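You operate a simulated robot arm through the tools that you are given. There is no shell and no other tool. Be economical: measure what you need, move in short steps, check, and stop when the job is done.

Carry out the task below with a simulated robot arm. There is one attempt and no reset: what you move stays moved.

TASK
Put the brown tea bag and the yellow sponge on the grey plate.
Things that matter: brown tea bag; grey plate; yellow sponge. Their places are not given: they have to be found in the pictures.

It is judged by the outcome, as a careful person would: the job done as asked, and still so three seconds after it is handed in. It fails if anything else is knocked over, pushed out of place, dropped, spilled or broken.

THE ROBOT
A 6-joint arm with a two-finger parallel gripper, fixed in place. Base frame: the origin is at the foot of the arm, x ahead of it, y to its left, z up; the work surface is at about z = 0. Lengths are in m, angles in rad, forces in N, time in s.
With the tool pointing down near the work surface it reaches from about 0.14 to 0.58 m from the base axis. Its first joint turns from -1.152 to 1.152 rad. Payload 2.1 kg.
Tool frame: the origin (TCP) lies between the finger pads and is the grasp point; the fingertips stand 0.03 m ahead of it; z points along the fingers, y is the line along which they close. The gripper opens to 0.094 m. The fingers are 0.028 m wide and 0.01 m thick; the gripper's body (0.05 by 0.096 m) begins 0.055 m behind the TCP.
Orientation is told as [roll, pitch, yaw] about the base's x, y, z axes, in that order, counted from this pose: with the fingers straight down and closing along the base's y, the tool's x points along the base's -x, its y along +y and its z along -z.

THE INTERFACE
- The arm moves only by the tool drive_tool. Its argument "deltas" is a list of rows, each a list of 7 numbers: the shift along the base's x, y, z in units of 250 mm (1.0 is 250 mm), then the turn, a rotation vector about the base's x, y, z in units of 180 degrees (1.0 is 180 degrees), then the opening, from 0 (shut) to 1 (fully open). In form: [[tx, ty, tz, rx, ry, rz, hand], ...]. A call has 1 to 20 rows; each row is the pose to reach, as a shift and turn from the pose commanded when the call began. A call with a number of a shift or a turn outside -1 to 1 is refused whole. A row lasts 0.2 s, in which the tool goes at most 0.05 m and 0.15 rad; a call with a longer step from one row to the next is refused whole, and so is a gripper value outside its range. A pose out of reach is approached as far as the arm can. The call stops where the force on the tool passes 40 N (or 10 N more than at its start, if that is more) or the arm is blocked; 0.2 s more then pass. The fingers move at their own pace (about 0.072 m/s each) and stop on an object; they squeeze with about 39 N. The grip force told is the motor's: it shows also when the fingers shut on nothing. Time passes only in rows, and 0.2 s behind the last, so rows that repeat a pose let the fingers close. It gives the time, the measured TCP pose, the force on the tool (base axes), the opening and the grip force at its end, in the units of the frame above (readings bear some noise).
- Cameras (640 x 400 px; columns grow to the right, rows downward): "scene" is fixed at [0.0465, -0.3617, 0.4892]; the picture's right is [0.86, -0.50, 0.00], its down [-0.27, -0.47, -0.84] and it looks along [0.43, 0.73, -0.54] (base axes); focal length 312 px, centre (320, 200). "wrist" rides on the gripper at [-0.037, 0, -0.058] in the tool frame; the picture's right is [0.00, -1.00, 0.00], its down [0.97, 0.00, -0.24] and it looks along [0.24, 0.00, 0.97] (tool axes); focal length 218 px, centre (320, 200).
- get_image(camera): a new picture of that camera. No time passes.
- point_at(camera, pixels): there is no depth. For up to 12 entries [column, row, z] of the newest picture of that camera ("zoom" is the newest enlarged one), the place [x, y] in the base frame at which the ray of that pixel passes the height z, good to about 0.002 m. No time passes.
- zoom(camera, box): a new picture of the part [left, top, right, bottom] of that camera's present view, enlarged. No time passes.
- hand_in(): hands the job in; it is judged then, once.

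Work in short steps. Measure before you move; look again where a grasp or a placing could have gone wrong, and mend it. You have 60 turns and 30 pictures in all, the two below and enlarged ones among them. Open the gripper and draw the arm clear of the work before you hand the job in, unless the task says otherwise; then end with one line.

The tools are called after ">>>" as a command line: name --pt "numbers of a row" for each row, then --argument value for the rest, lists and objects as JSON in quotes. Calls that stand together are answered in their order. drive_tool: Moves the arm, as the interface text tells. Its arguments: {"type":"object","properties":{"deltas":{"type":"array"}},"required":["deltas"]} The other tools are called the same way: get_image (camera) takes a picture; point_at (camera, pixels) gives the place at which the rays of pixels pass given heights; zoom (camera, box) takes an enlarged picture of a part of a camera's view; hand_in () hands the job in.

At the start:

```text
time: 0.0
ee_pos: [0.3646, 0.1319, 0.2299]
ee_rot: [0.0, 0.0, -0.001]
wrist_force: [-0.6, 0.1, 0.7]
grip_width: 0.0938
gripper_force: 0.2
```

scene: 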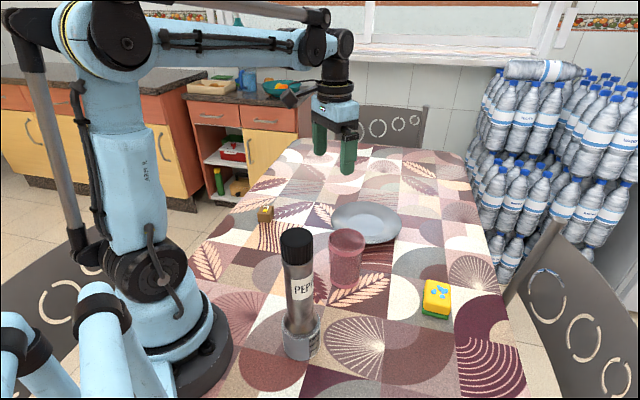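
wrist: 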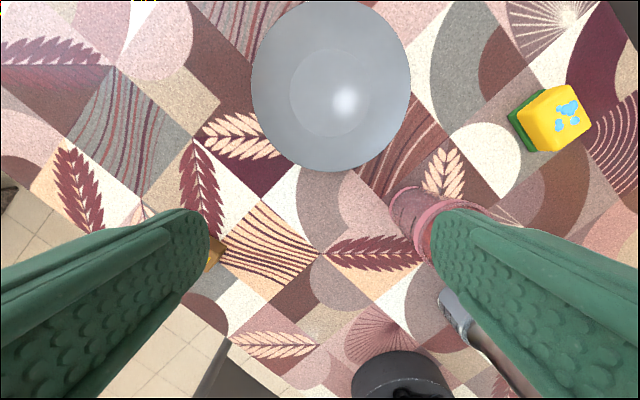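

The tea bag seems to be the brown object at scene (265,213), the sponge at (436,298) and the plate at (366,222). I'll enlarge these and measure them.

>>> zoom --camera "scene" --box '[230, 180, 310, 240]'

>>> zoom --camera "scene" --box '[320, 190, 480, 330]'

>>> point_at --camera "scene" --pixels '[[265, 221, 0], [265, 208, 0.02], [437, 318, 0], [437, 286, 0.03], [331, 218, 0.015], [402, 218, 0.015], [366, 201, 0.015], [366, 243, 0.015], [300, 355, 0], [345, 285, 0]]'

>>> point_at --camera "wrist" --pixels '[[331, 171, 0.01], [252, 85, 0.015], [411, 85, 0.015], [333, 0, 0.015], [526, 93, 0.035], [573, 85, 0.035], [592, 127, 0.035], [545, 151, 0.035], [215, 254, 0.015], [430, 230, 0.05]]'

```text
6.67 times, centred on (270, 210) of scene
```

zoom: 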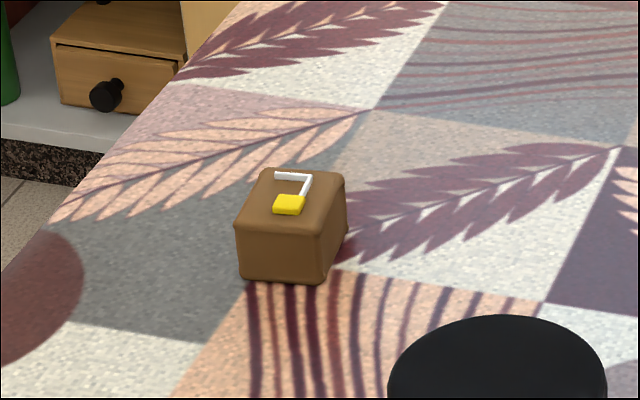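

```text
2.86 times, centred on (400, 260) of scene
```

zoom: 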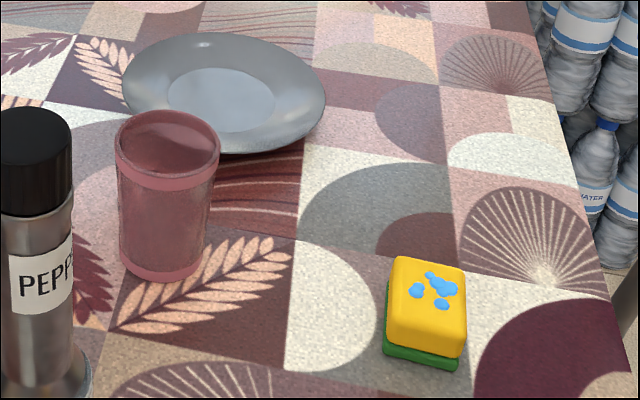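

```text
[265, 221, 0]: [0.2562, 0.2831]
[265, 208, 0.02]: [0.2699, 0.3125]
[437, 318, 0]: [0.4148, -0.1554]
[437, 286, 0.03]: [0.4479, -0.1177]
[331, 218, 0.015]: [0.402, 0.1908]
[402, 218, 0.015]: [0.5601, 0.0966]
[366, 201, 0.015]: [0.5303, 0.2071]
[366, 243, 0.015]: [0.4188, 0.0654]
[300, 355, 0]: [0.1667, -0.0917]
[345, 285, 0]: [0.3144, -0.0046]
```

```text
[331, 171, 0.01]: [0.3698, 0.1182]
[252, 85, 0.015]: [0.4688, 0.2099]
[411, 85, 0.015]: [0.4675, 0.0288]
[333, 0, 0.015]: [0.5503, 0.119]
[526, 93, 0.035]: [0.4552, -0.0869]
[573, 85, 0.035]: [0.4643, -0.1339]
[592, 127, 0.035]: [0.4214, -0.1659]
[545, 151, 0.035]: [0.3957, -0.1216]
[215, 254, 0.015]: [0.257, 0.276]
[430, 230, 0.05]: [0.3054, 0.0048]
```

The block at about (0.265, 0.29) is the tea bag, with its tag on top. The plate centre is about (0.468, 0.12) and the radius 0.09. I'll move above the tea bag and look.

>>> drive_tool --pt "-0.08 0.126 0 0 0 0 1" --pt "-0.16 0.252 0 0 0 0 1" --pt "-0.24 0.38 0 0 0 0 1" --pt "-0.32 0.506 0 0 0 0 1" --pt "-0.4 0.632 0 0 0 0 1" --pt "-0.4 0.632 0 0 0 0 1"

>>> get_image --camera "wrist"

```text
time: 1.4
ee_pos: [0.2642, 0.2899, 0.2296]
ee_rot: [0.0, 0.0, -0.001]
wrist_force: [-0.8, -0.1, -0.1]
grip_width: 0.0939
gripper_force: 0.0
```

```text
25 pictures are left
```

wrist: 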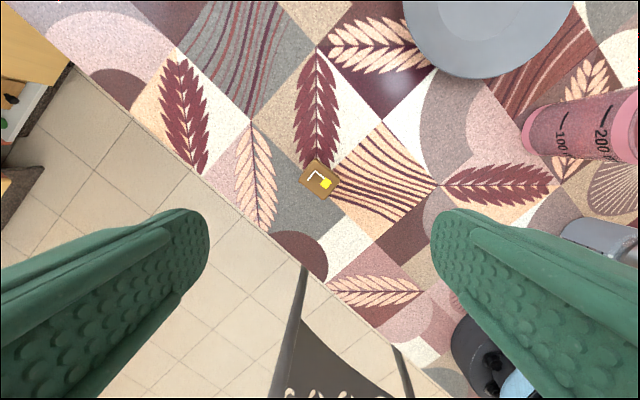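

>>> zoom --camera "wrist" --box '[280, 145, 360, 210]'

```text
6.15 times, centred on (320, 178) of wrist
```

zoom: 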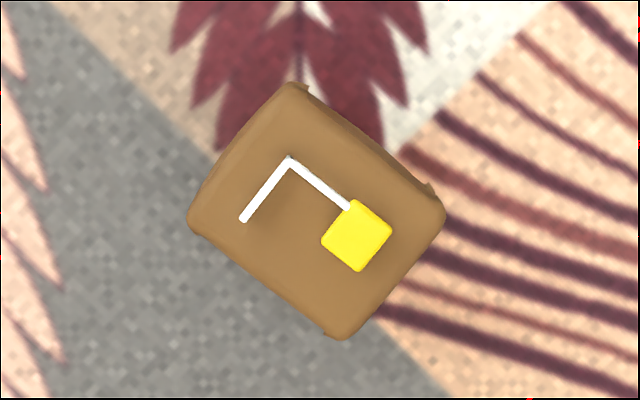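

The block's corners in the enlarged view are about (295,85), (443,210), (340,338) and (190,220). I'll convert them to base coordinates.

>>> point_at --camera "zoom" --pixels '[[293, 83, 0.02], [444, 212, 0.02], [340, 340, 0.02], [189, 218, 0.02], [316, 212, 0.02], [316, 212, 0.01]]'

>>> point_at --camera "scene" --pixels '[[260.2, 221.8, 0], [270.5, 222.2, 0], [270, 215, 0.015], [270, 215, 0.02], [270, 215, 0.025]]'

```text
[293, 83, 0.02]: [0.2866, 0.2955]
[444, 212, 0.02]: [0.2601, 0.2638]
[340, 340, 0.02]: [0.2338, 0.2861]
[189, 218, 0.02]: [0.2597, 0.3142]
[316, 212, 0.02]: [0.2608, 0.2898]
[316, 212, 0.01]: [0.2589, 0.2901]
```

```text
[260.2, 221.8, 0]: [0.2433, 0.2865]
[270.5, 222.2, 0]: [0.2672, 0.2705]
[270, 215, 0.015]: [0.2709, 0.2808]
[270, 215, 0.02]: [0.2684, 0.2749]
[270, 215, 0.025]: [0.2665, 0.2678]
```

Centre (0.260, 0.290), sides about 0.041 by 0.035, and the short side lies along 140°. I'll turn the tool +49.7° and lower it to a TCP height of 0.08, then check.

>>> drive_tool --pt "-0.017 0 -0.1 0 0 0.046 1" --pt "-0.017 0 -0.2 0 0 0.092 1" --pt "-0.017 0 -0.3 0 0 0.138 1" --pt "-0.017 0 -0.4 0 0 0.184 1" --pt "-0.017 0 -0.5 0 0 0.23 1" --pt "-0.017 0 -0.6 0 0 0.276 1" --pt "-0.017 0 -0.6 0 0 0.276 1"

>>> get_image --camera "wrist"

```text
time: 3.0
ee_pos: [0.2599, 0.2887, 0.0806]
ee_rot: [0.001, 0.0, 0.87]
wrist_force: [0.3, 0.4, -0.4]
grip_width: 0.0938
gripper_force: 0.0
```

```text
23 pictures are left
```

wrist: 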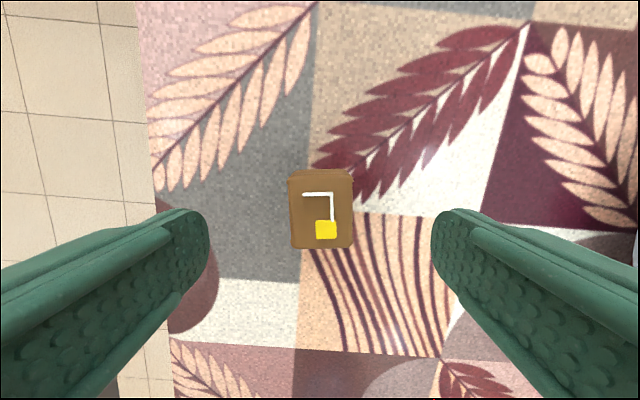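

The block is aligned and centred between the fingers. I'll lower to TCP height 0.035 and close.

>>> drive_tool --pt "0 0 -0.09 0 0 0 1" --pt "0 0 -0.18 0 0 0 1" --pt "0 0 -0.18 0 0 0 0" --pt "0 0 -0.18 0 0 0 0" --pt "0 0 -0.18 0 0 0 0" --pt "0 0 -0.18 0 0 0 0"

>>> get_image --camera "wrist"

```text
time: 4.4
ee_pos: [0.2604, 0.2898, 0.0355]
ee_rot: [0.001, 0.0, 0.866]
wrist_force: [-0.4, -0.4, 0.2]
grip_width: 0.0341
gripper_force: 39.1
```

```text
22 pictures are left
```

wrist: 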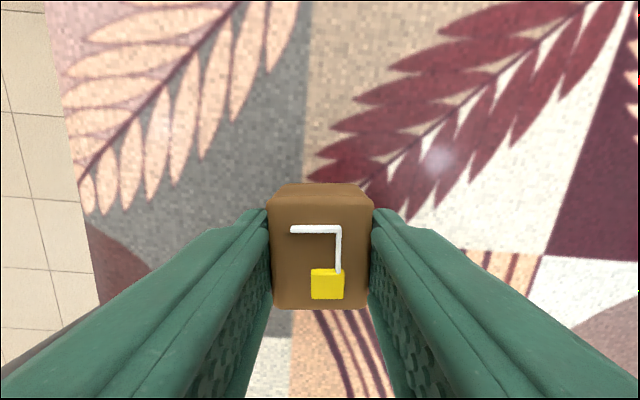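

The tea bag is gripped (width 0.034). I'll lift it, turn back to yaw 0, go above the near part of the plate and look.

>>> drive_tool --pt "0 0 0.15 0 0 0 0" --pt "0 0 0.3 0 0 0 0" --pt "0 0 0.46 0 0 0 0" --pt "0.1 -0.098 0.46 0 0 -0.046 0" --pt "0.2 -0.195 0.46 0 0 -0.092 0" --pt "0.3 -0.293 0.46 0 0 -0.138 0" --pt "0.4 -0.391 0.46 0 0 -0.184 0" --pt "0.5 -0.489 0.46 0 0 -0.23 0" --pt "0.6 -0.586 0.46 0 0 -0.276 0" --pt "0.7 -0.684 0.46 0 0 -0.276 0" --pt "0.7 -0.684 0.46 0 0 -0.276 0"

>>> get_image --camera "wrist"

>>> get_image --camera "scene"

```text
time: 6.8
ee_pos: [0.4363, 0.1211, 0.15]
ee_rot: [0.001, -0.002, 0.0]
wrist_force: [0.2, -0.9, -1.3]
grip_width: 0.0344
gripper_force: 38.9
```

```text
21 pictures are left
```

wrist: 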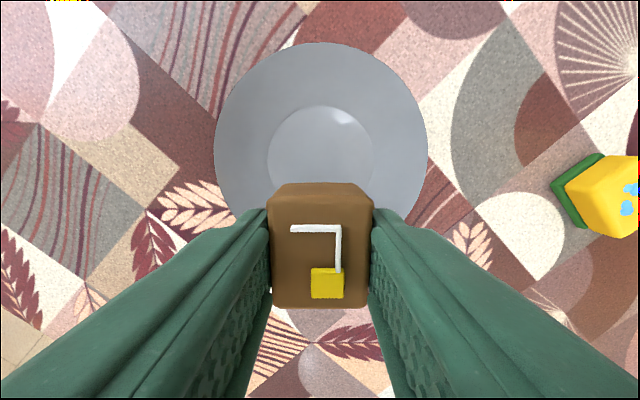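

```text
20 pictures are left
```

scene: 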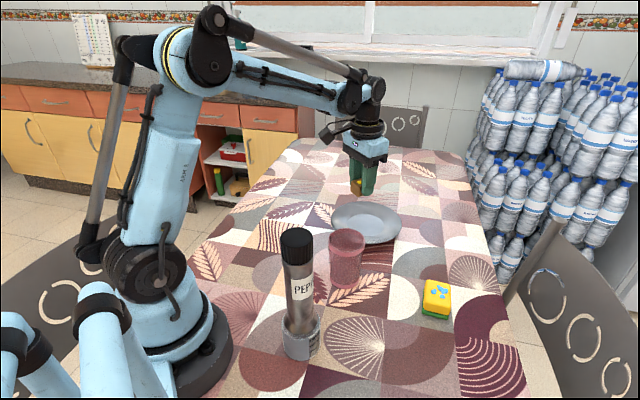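

>>> point_at --camera "wrist" --pixels '[[215, 145, 0.015], [428, 145, 0.015], [321, 42, 0.015], [266, 153, 0.005], [374, 153, 0.005], [320, 105, 0.005], [215, 145, 0.025], [428, 145, 0.025], [321, 42, 0.025]]'

>>> zoom --camera "wrist" --box '[520, 130, 640, 250]'

>>> point_at --camera "scene" --pixels '[[331, 220, 0.02], [401, 222, 0.02], [360, 201, 0.02], [372, 244, 0.02]]'

```text
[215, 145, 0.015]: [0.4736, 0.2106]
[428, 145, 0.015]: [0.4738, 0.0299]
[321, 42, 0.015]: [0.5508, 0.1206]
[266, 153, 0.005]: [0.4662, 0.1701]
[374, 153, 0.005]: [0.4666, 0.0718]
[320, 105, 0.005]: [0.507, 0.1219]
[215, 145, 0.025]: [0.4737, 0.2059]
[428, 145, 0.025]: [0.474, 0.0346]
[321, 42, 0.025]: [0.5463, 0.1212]
```

```text
3.33 times, centred on (580, 190) of wrist
```

zoom: 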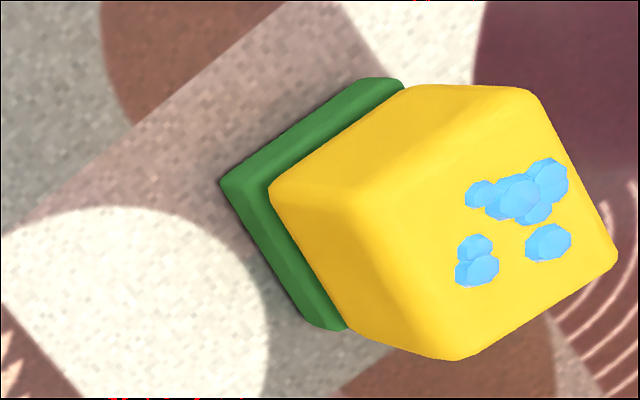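

```text
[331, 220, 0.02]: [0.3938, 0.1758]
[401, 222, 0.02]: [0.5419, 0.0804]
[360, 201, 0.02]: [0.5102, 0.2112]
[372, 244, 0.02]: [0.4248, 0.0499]
```

The plate centre is about (0.462, 0.121) and its flat floor has a radius of about 0.047. I'll lower the tea bag at x≈0.437 to just above the floor, then go in small steps while watching the force.

>>> drive_tool --pt "0.008 0 -0.12 0 0 0 0" --pt "0.008 0 -0.24 0 0 0 0" --pt "0.008 0 -0.34 0 0 0 0" --pt "0.008 0 -0.4 0 0 0 0" --pt "0.008 0 -0.416 0 0 0 0"

>>> zoom --camera "scene" --box '[320, 170, 420, 250]'

```text
time: 8.0
ee_pos: [0.4384, 0.1192, 0.0461]
ee_rot: [0.003, -0.003, -0.001]
wrist_force: [0.7, 2.8, 35.4]
grip_width: 0.0347
gripper_force: 39.2
```

```text
5.00 times, centred on (370, 210) of scene
```

zoom: 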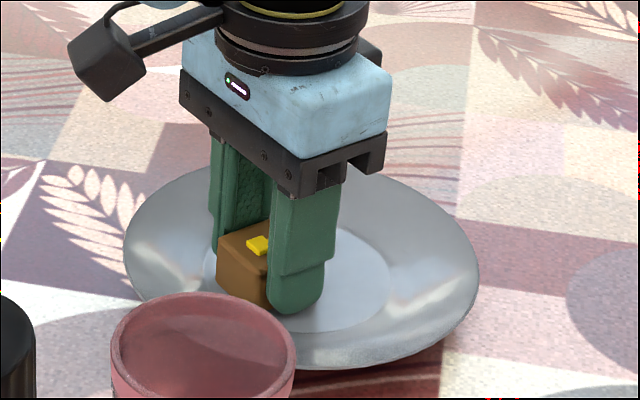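

It has made contact with 35 N, so the floor is at about 0.010. I'll ease up slightly, open a little and rise.

>>> drive_tool --pt "0 0 0.004 0 0 0 0" --pt "0 0 0.006 0 0 0 0.5" --pt "0 0 0.006 0 0 0 0.5" --pt "0 0 0.04 0 0 0 0.5" --pt "0 0 0.1 0 0 0 0.5" --pt "0 0 0.25 0 0 0 0.5" --pt "0 0 0.4 0 0 0 0.5" --pt "0 0 0.5 0 0 0 0.5"

>>> get_image --camera "wrist"

```text
time: 9.8
ee_pos: [0.4396, 0.1189, 0.1707]
ee_rot: [0.002, 0.001, 0.001]
wrist_force: [0.4, -0.2, 0.1]
grip_width: 0.047
gripper_force: 0.0
```

```text
17 pictures are left
```

wrist: 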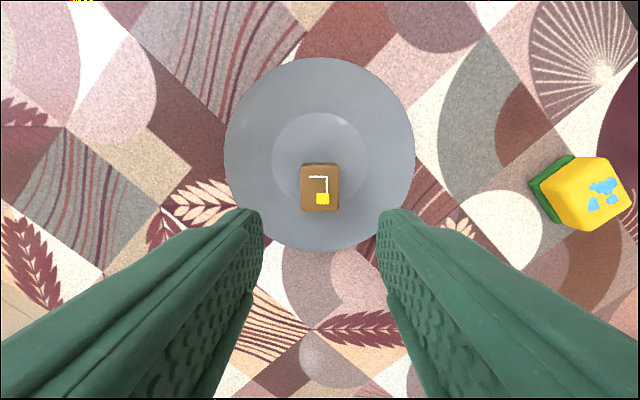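

The tea bag is on the plate. Next I'll move above the sponge.

>>> drive_tool --pt "0 -0.16 0.06 0 0 0 1" --pt "0 -0.33 0.12 0 0 0 1" --pt "0 -0.5 0.18 0 0 0 1" --pt "0 -0.67 0.2 0 0 0 1" --pt "0 -0.83 0.2 0 0 0 1" --pt "0 -0.99 0.2 0 0 0 1" --pt "0 -0.99 0.2 0 0 0 1"

>>> get_image --camera "wrist"

>>> zoom --camera "wrist" --box '[260, 120, 380, 220]'

```text
time: 11.4
ee_pos: [0.4405, -0.128, 0.2202]
ee_rot: [0.0, -0.002, -0.001]
wrist_force: [0.1, -0.7, -1.0]
grip_width: 0.094
gripper_force: 0.1
```

```text
16 pictures are left
```

wrist: 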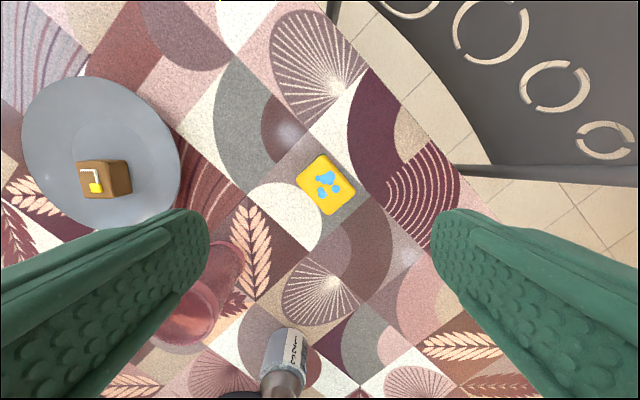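

```text
4.00 times, centred on (320, 170) of wrist
```

zoom: 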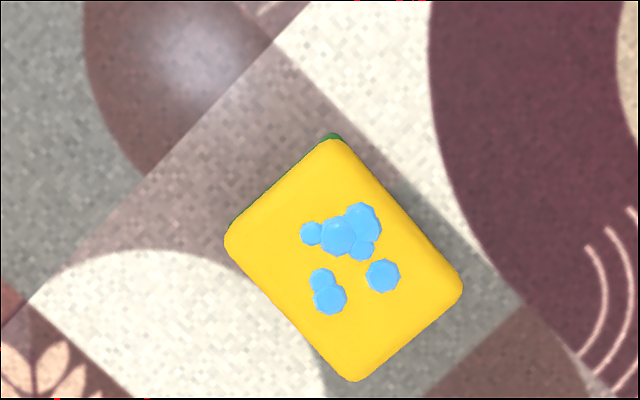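

The sponge's top corners in the enlarged view are about (333,137), (463,288), (353,382) and (225,240). I'll convert them.

>>> point_at --camera "zoom" --pixels '[[333, 135, 0.04], [463, 288, 0.04], [353, 383, 0.04], [224, 239, 0.04], [344, 261, 0.04], [344, 261, 0.03]]'

>>> zoom --camera "scene" --box '[400, 260, 480, 330]'

```text
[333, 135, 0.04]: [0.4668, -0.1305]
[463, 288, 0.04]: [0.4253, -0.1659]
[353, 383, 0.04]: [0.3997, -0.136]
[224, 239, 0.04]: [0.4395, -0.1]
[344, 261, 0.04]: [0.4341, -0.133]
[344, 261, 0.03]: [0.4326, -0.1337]
```

```text
5.71 times, centred on (440, 295) of scene
```

zoom: 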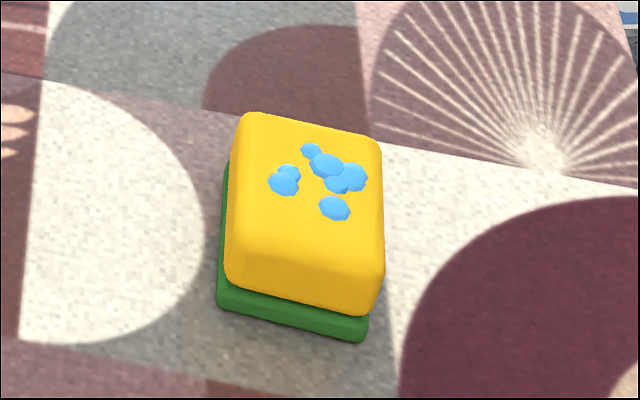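

The sponge centre is about (0.433, -0.133) and it measures about 0.055 by 0.040. I'll grip along the long side (yaw -48.5°), so that the short side lies along x on the plate. I'll descend partway and check.

>>> drive_tool --pt "-0.028 -0.02 -0.09 0 0 -0.045 1" --pt "-0.028 -0.02 -0.18 0 0 -0.09 1" --pt "-0.028 -0.02 -0.27 0 0 -0.135 1" --pt "-0.028 -0.02 -0.36 0 0 -0.18 1" --pt "-0.028 -0.02 -0.44 0 0 -0.225 1" --pt "-0.028 -0.02 -0.52 0 0 -0.269 1" --pt "-0.028 -0.02 -0.52 0 0 -0.269 1"

>>> get_image --camera "wrist"

```text
time: 13.0
ee_pos: [0.4309, -0.1326, 0.0908]
ee_rot: [0.0, -0.001, -0.847]
wrist_force: [-0.1, -0.1, 0.3]
grip_width: 0.0941
gripper_force: 0.1
```

```text
13 pictures are left
```

wrist: 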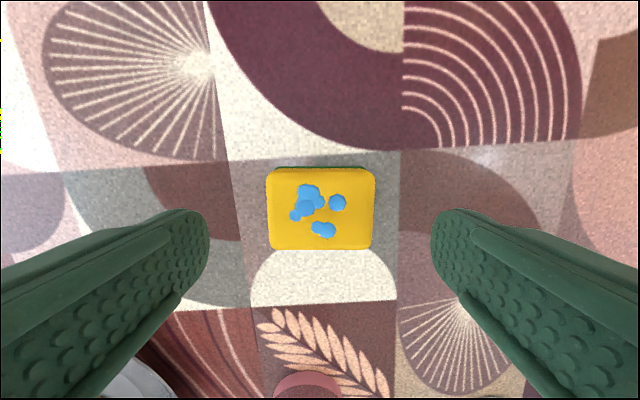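

The sponge is aligned and centred. I'll lower to a TCP height of 0.044 and close.

>>> drive_tool --pt "0 0 -0.09 0 0 0 1" --pt "0 0 -0.187 0 0 0 1" --pt "0 0 -0.187 0 0 0 0" --pt "0 0 -0.187 0 0 0 0" --pt "0 0 -0.187 0 0 0 0" --pt "0 0 -0.187 0 0 0 0"

>>> zoom --camera "scene" --box '[380, 230, 500, 330]'

```text
time: 14.4
ee_pos: [0.4294, -0.1323, 0.0444]
ee_rot: [-0.002, 0.001, -0.845]
wrist_force: [0.5, -0.4, 0.4]
grip_width: 0.0588
gripper_force: 39.4
```

```text
4.00 times, centred on (440, 280) of scene
```

zoom: 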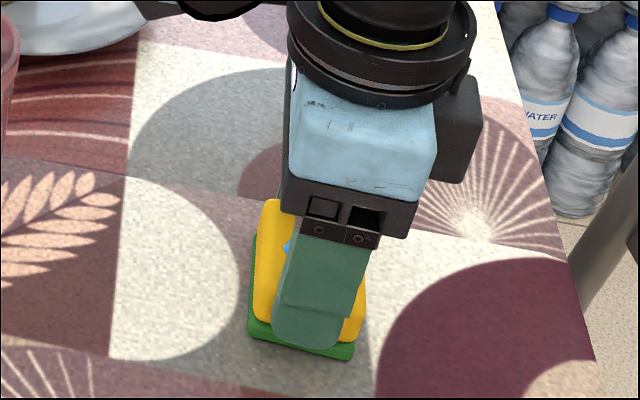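

The sponge is gripped (width 0.059). I'll lift it, unwind the yaw and move towards the plate.

>>> drive_tool --pt "0 0 0.15 0 0 0 0" --pt "0 0 0.3 0 0 0 0" --pt "0 0 0.46 0 0 0 0" --pt "0.03 0.14 0.46 0 0 0.045 0" --pt "0.07 0.28 0.46 0 0 0.09 0" --pt "0.11 0.42 0.46 0 0 0.135 0" --pt "0.15 0.56 0.46 0 0 0.18 0" --pt "0.19 0.7 0.46 0 0 0.225 0" --pt "0.22 0.84 0.46 0 0 0.269 0" --pt "0.226 0.98 0.46 0 0 0.269 0" --pt "0.226 0.98 0.46 0 0 0.269 0"

>>> get_image --camera "wrist"

```text
time: 16.8
ee_pos: [0.4882, 0.1124, 0.1571]
ee_rot: [0.0, 0.0, 0.002]
wrist_force: [0.2, -0.5, -0.4]
grip_width: 0.0585
gripper_force: 39.2
```

```text
11 pictures are left
```

wrist: 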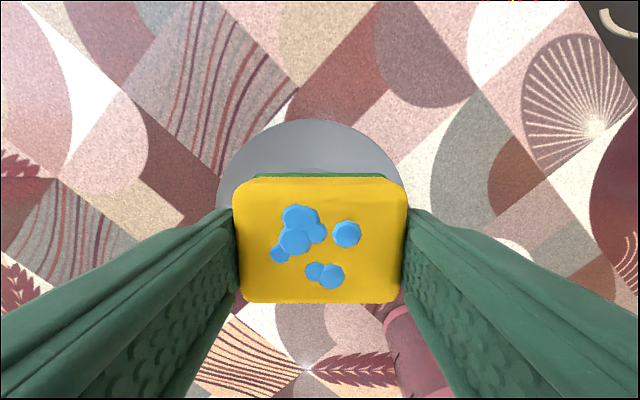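

The sponge hides the tea bag here, so I'll measure the sponge's x extent relative to the TCP.

>>> point_at --camera "wrist" --pixels '[[320, 180, 0.15], [320, 303, 0.15], [320, 173, 0.122], [235, 240, 0.15], [406, 240, 0.15], [310, 119, 0.022]]'

>>> zoom --camera "scene" --box '[320, 130, 440, 250]'

```text
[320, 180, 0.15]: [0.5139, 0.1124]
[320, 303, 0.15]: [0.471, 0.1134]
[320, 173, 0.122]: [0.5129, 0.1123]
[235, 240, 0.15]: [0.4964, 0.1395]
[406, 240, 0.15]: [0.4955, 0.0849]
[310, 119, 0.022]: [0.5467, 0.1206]
```

```text
3.33 times, centred on (380, 190) of scene
```

zoom: 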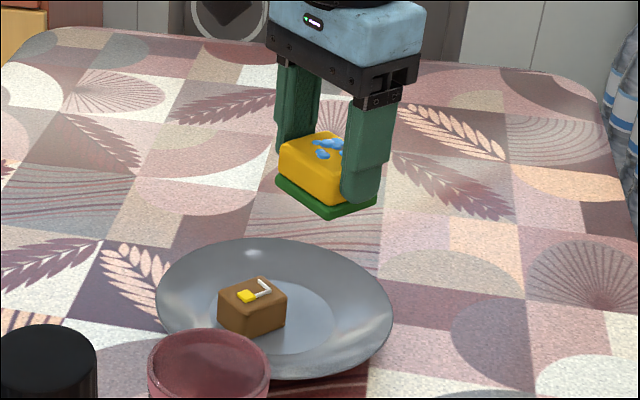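

The sponge sits 4 mm forward of the TCP. I'll go to x≈0.485, y≈0.121 and lower to just above the floor, then check the gap to the tea bag.

>>> drive_tool --pt "-0.01 0.034 0 0 0 0 0" --pt "-0.01 0.034 -0.1 0 0 0 0" --pt "-0.01 0.034 -0.2 0 0 0 0" --pt "-0.01 0.034 -0.3 0 0 0 0" --pt "-0.01 0.034 -0.36 0 0 0 0"

>>> zoom --camera "scene" --box '[320, 160, 420, 250]'

```text
time: 18.0
ee_pos: [0.4844, 0.1224, 0.067]
ee_rot: [0.001, 0.001, -0.001]
wrist_force: [0.8, 0.5, 0.3]
grip_width: 0.0585
gripper_force: 39.0
```

```text
4.44 times, centred on (370, 205) of scene
```

zoom: 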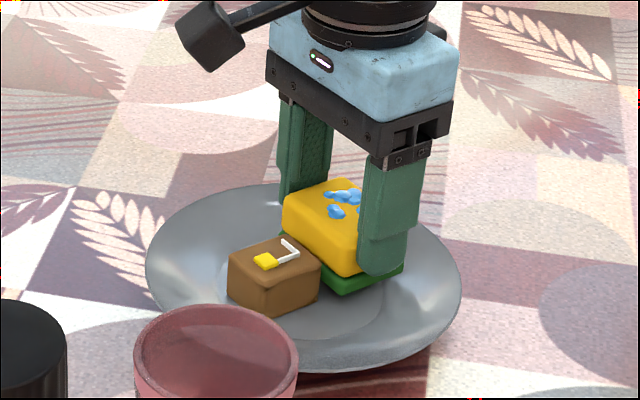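

Before lowering further I'll check the far edge of the tea bag's top.

>>> point_at --camera "zoom" --pixels '[[319, 265, 0.036], [318, 300, 0.012], [266, 316, 0.01], [404, 267, 0.023], [345, 293, 0.023]]'

>>> get_image --camera "wrist"

```text
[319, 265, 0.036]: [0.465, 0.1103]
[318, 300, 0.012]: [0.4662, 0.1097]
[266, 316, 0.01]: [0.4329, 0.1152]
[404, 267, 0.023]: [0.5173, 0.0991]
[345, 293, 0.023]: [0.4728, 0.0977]
```

```text
8 pictures are left
```

wrist: 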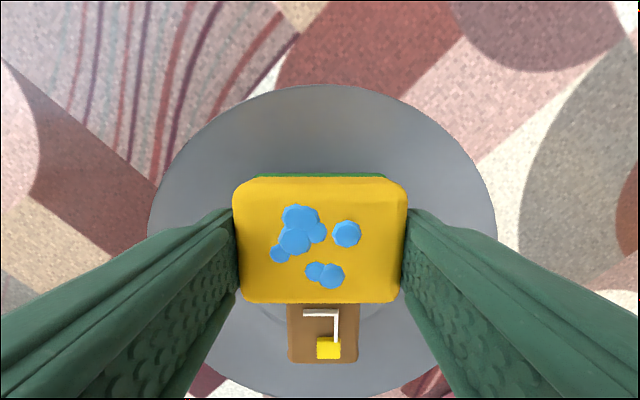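

The gap is about 7 mm (0.465 against 0.473). I'll lower to contact.

>>> drive_tool --pt "0 0 -0.024 0 0 0 0" --pt "0 0 -0.036 0 0 0 0" --pt "0 0 -0.042 0 0 0 0" --pt "0 0 -0.045 0 0 0 0"

```text
time: 18.6
ee_pos: [0.4865, 0.1219, 0.0617]
ee_rot: [0.002, -0.003, 0.001]
wrist_force: [-1.3, 0.4, 13.2]
grip_width: 0.0585
gripper_force: 38.7
stopped in row 2: the force on the tool passed its limit (the readings are from after the stop); the commanded pose is now the measured one
```

It touched at 0.0617, higher than the expected 0.055. I'll look at what is in contact.

>>> zoom --camera "scene" --box '[320, 160, 420, 250]'

```text
4.44 times, centred on (370, 205) of scene
```

zoom: 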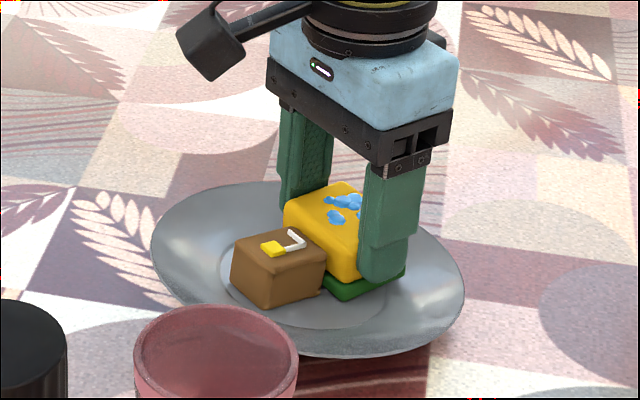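

The plate's near rim has lifted, so the sponge is pressing on the far slope and tilting the plate. I'll raise it and look again.

>>> drive_tool --pt "0 0 0.016 0 0 0 0" --pt "0 0 0.04 0 0 0 0" --pt "0 0 0.06 0 0 0 0" --pt "0 0 0.06 0 0 0 0"

>>> zoom --camera "scene" --box '[320, 160, 420, 250]'

```text
time: 19.6
ee_pos: [0.486, 0.1211, 0.076]
ee_rot: [0.002, -0.001, 0.002]
wrist_force: [-0.6, 0.8, -0.9]
grip_width: 0.0586
gripper_force: 38.7
```

```text
4.44 times, centred on (370, 205) of scene
```

zoom: 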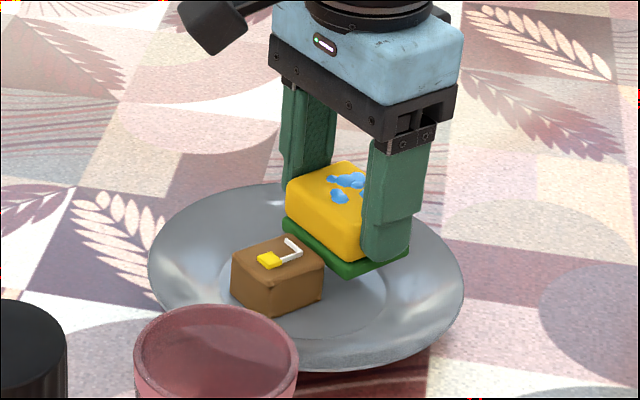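

The plate is level again, with the tea bag still in place. I'll shift the sponge 4 mm back and lower it gently to 0.061.

>>> drive_tool --pt "-0.016 0 0 0 0 0 0" --pt "-0.016 0 -0.02 0 0 0 0" --pt "-0.016 0 -0.04 0 0 0 0" --pt "-0.016 0 -0.052 0 0 0 0" --pt "-0.016 0 -0.06 0 0 0 0"

>>> zoom --camera "scene" --box '[320, 160, 420, 250]'

```text
time: 20.8
ee_pos: [0.4818, 0.1216, 0.0635]
ee_rot: [0.002, -0.003, -0.001]
wrist_force: [0.3, -0.1, -0.5]
grip_width: 0.0588
gripper_force: 38.8
```

```text
4.44 times, centred on (370, 205) of scene
```

zoom: 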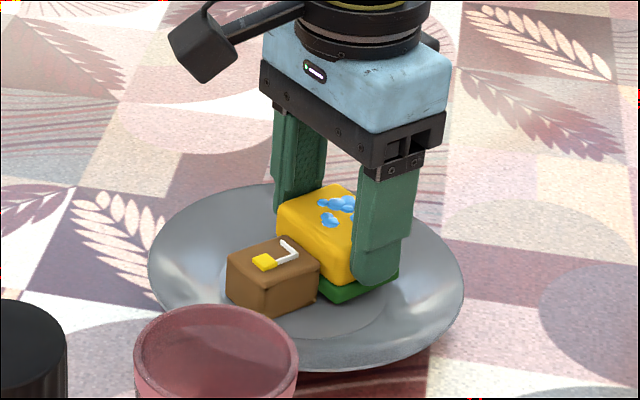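

The plate is level and there is no force; the sponge is next to the tea bag. I'll lower in 1 mm steps.

>>> drive_tool --pt "0 0 -0.006 0 0 0 0" --pt "0 0 -0.012 0 0 0 0" --pt "0 0 -0.016 0 0 0 0"

```text
time: 21.4
ee_pos: [0.4825, 0.1207, 0.0606]
ee_rot: [0.002, -0.003, 0.002]
wrist_force: [-4.5, 0.2, 13.8]
grip_width: 0.0584
gripper_force: 38.7
stopped in row 3: the force on the tool passed its limit (the readings are from after the stop); the commanded pose is now the measured one
```

It makes contact at about 0.061. I'll ease up 1 mm to relieve the push, release with a slight opening and rise.

>>> drive_tool --pt "0 0 0.006 0 0 0 0" --pt "0 0 0.006 0 0 0 0.75" --pt "0 0 0.006 0 0 0 0.75" --pt "0 0 0.006 0 0 0 0.75" --pt "0 0 0.04 0 0 0 0.75" --pt "0 0 0.1 0 0 0 0.75" --pt "0 0 0.25 0 0 0 0.75" --pt "0 0 0.4 0 0 0 0.75" --pt "0 0 0.55 0 0 0 0.75"

>>> zoom --camera "scene" --box '[320, 160, 420, 250]'

>>> get_image --camera "wrist"

```text
time: 23.4
ee_pos: [0.4835, 0.1179, 0.1993]
ee_rot: [0.002, -0.003, 0.002]
wrist_force: [-0.6, 0.5, -0.4]
grip_width: 0.0704
gripper_force: 0.0
```

```text
4.44 times, centred on (370, 205) of scene
```

zoom: 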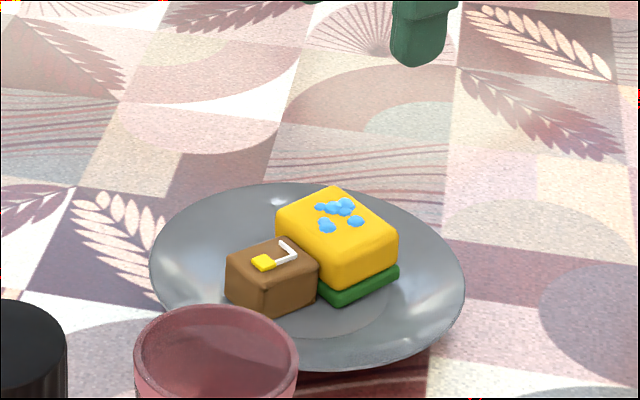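

```text
3 pictures are left
```

wrist: 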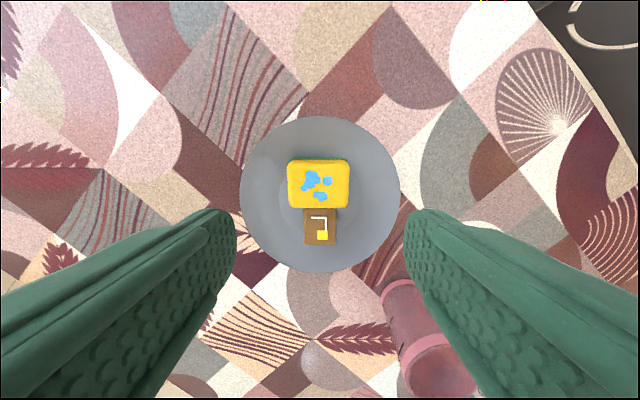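

Both objects are on the plate. I'll draw the arm back and take one last look to confirm they have settled.

>>> drive_tool --pt "-0.1 0.1 0.08 0 0 0 1" --pt "-0.2 0.2 0.1 0 0 0 1" --pt "-0.3 0.3 0.1 0 0 0 1" --pt "-0.4 0.4 0.1 0 0 0 1" --pt "-0.5 0.5 0.1 0 0 0 1" --pt "-0.5 0.5 0.1 0 0 0 1" --pt "-0.5 0.5 0.1 0 0 0 1" --pt "-0.5 0.5 0.1 0 0 0 1" --pt "-0.5 0.5 0.1 0 0 0 1"

>>> zoom --camera "scene" --box '[320, 160, 420, 250]'

>>> get_image --camera "scene"

```text
time: 25.4
ee_pos: [0.3588, 0.2477, 0.2246]
ee_rot: [0.003, -0.004, 0.001]
wrist_force: [0.2, 0.4, 0.5]
grip_width: 0.0941
gripper_force: 0.0
```

```text
4.44 times, centred on (370, 205) of scene
```

zoom: 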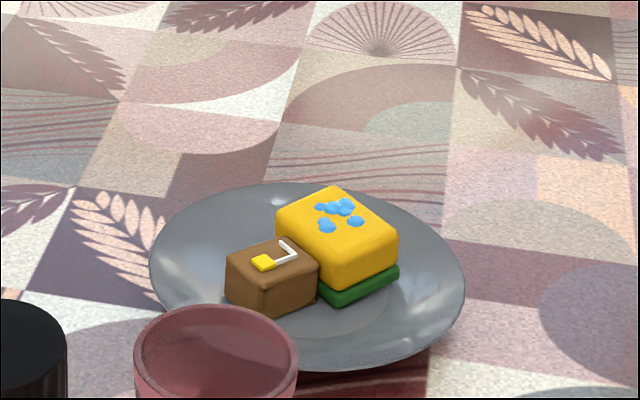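

```text
1 pictures are left
```

scene: 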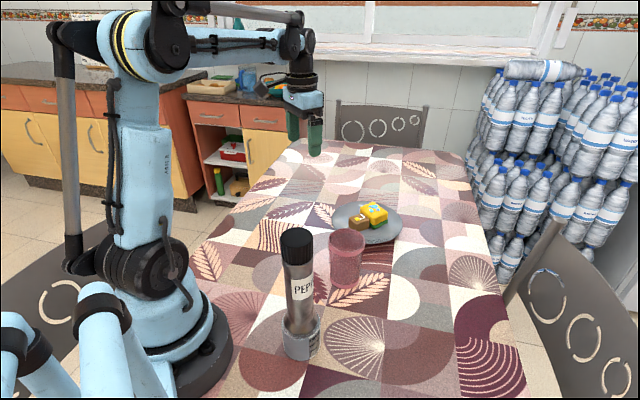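

Nothing has moved since the release: both objects rest on the plate, the rest of the table is undisturbed, and the arm is clear with the gripper open. I'll hand it in.

>>> hand_in

```text
The job is handed in.
```

The brown tea bag and the yellow sponge are both on the grey plate, and nothing else on the table was disturbed; the plate itself shifted a millimetre or two and may sit very slightly tilted.
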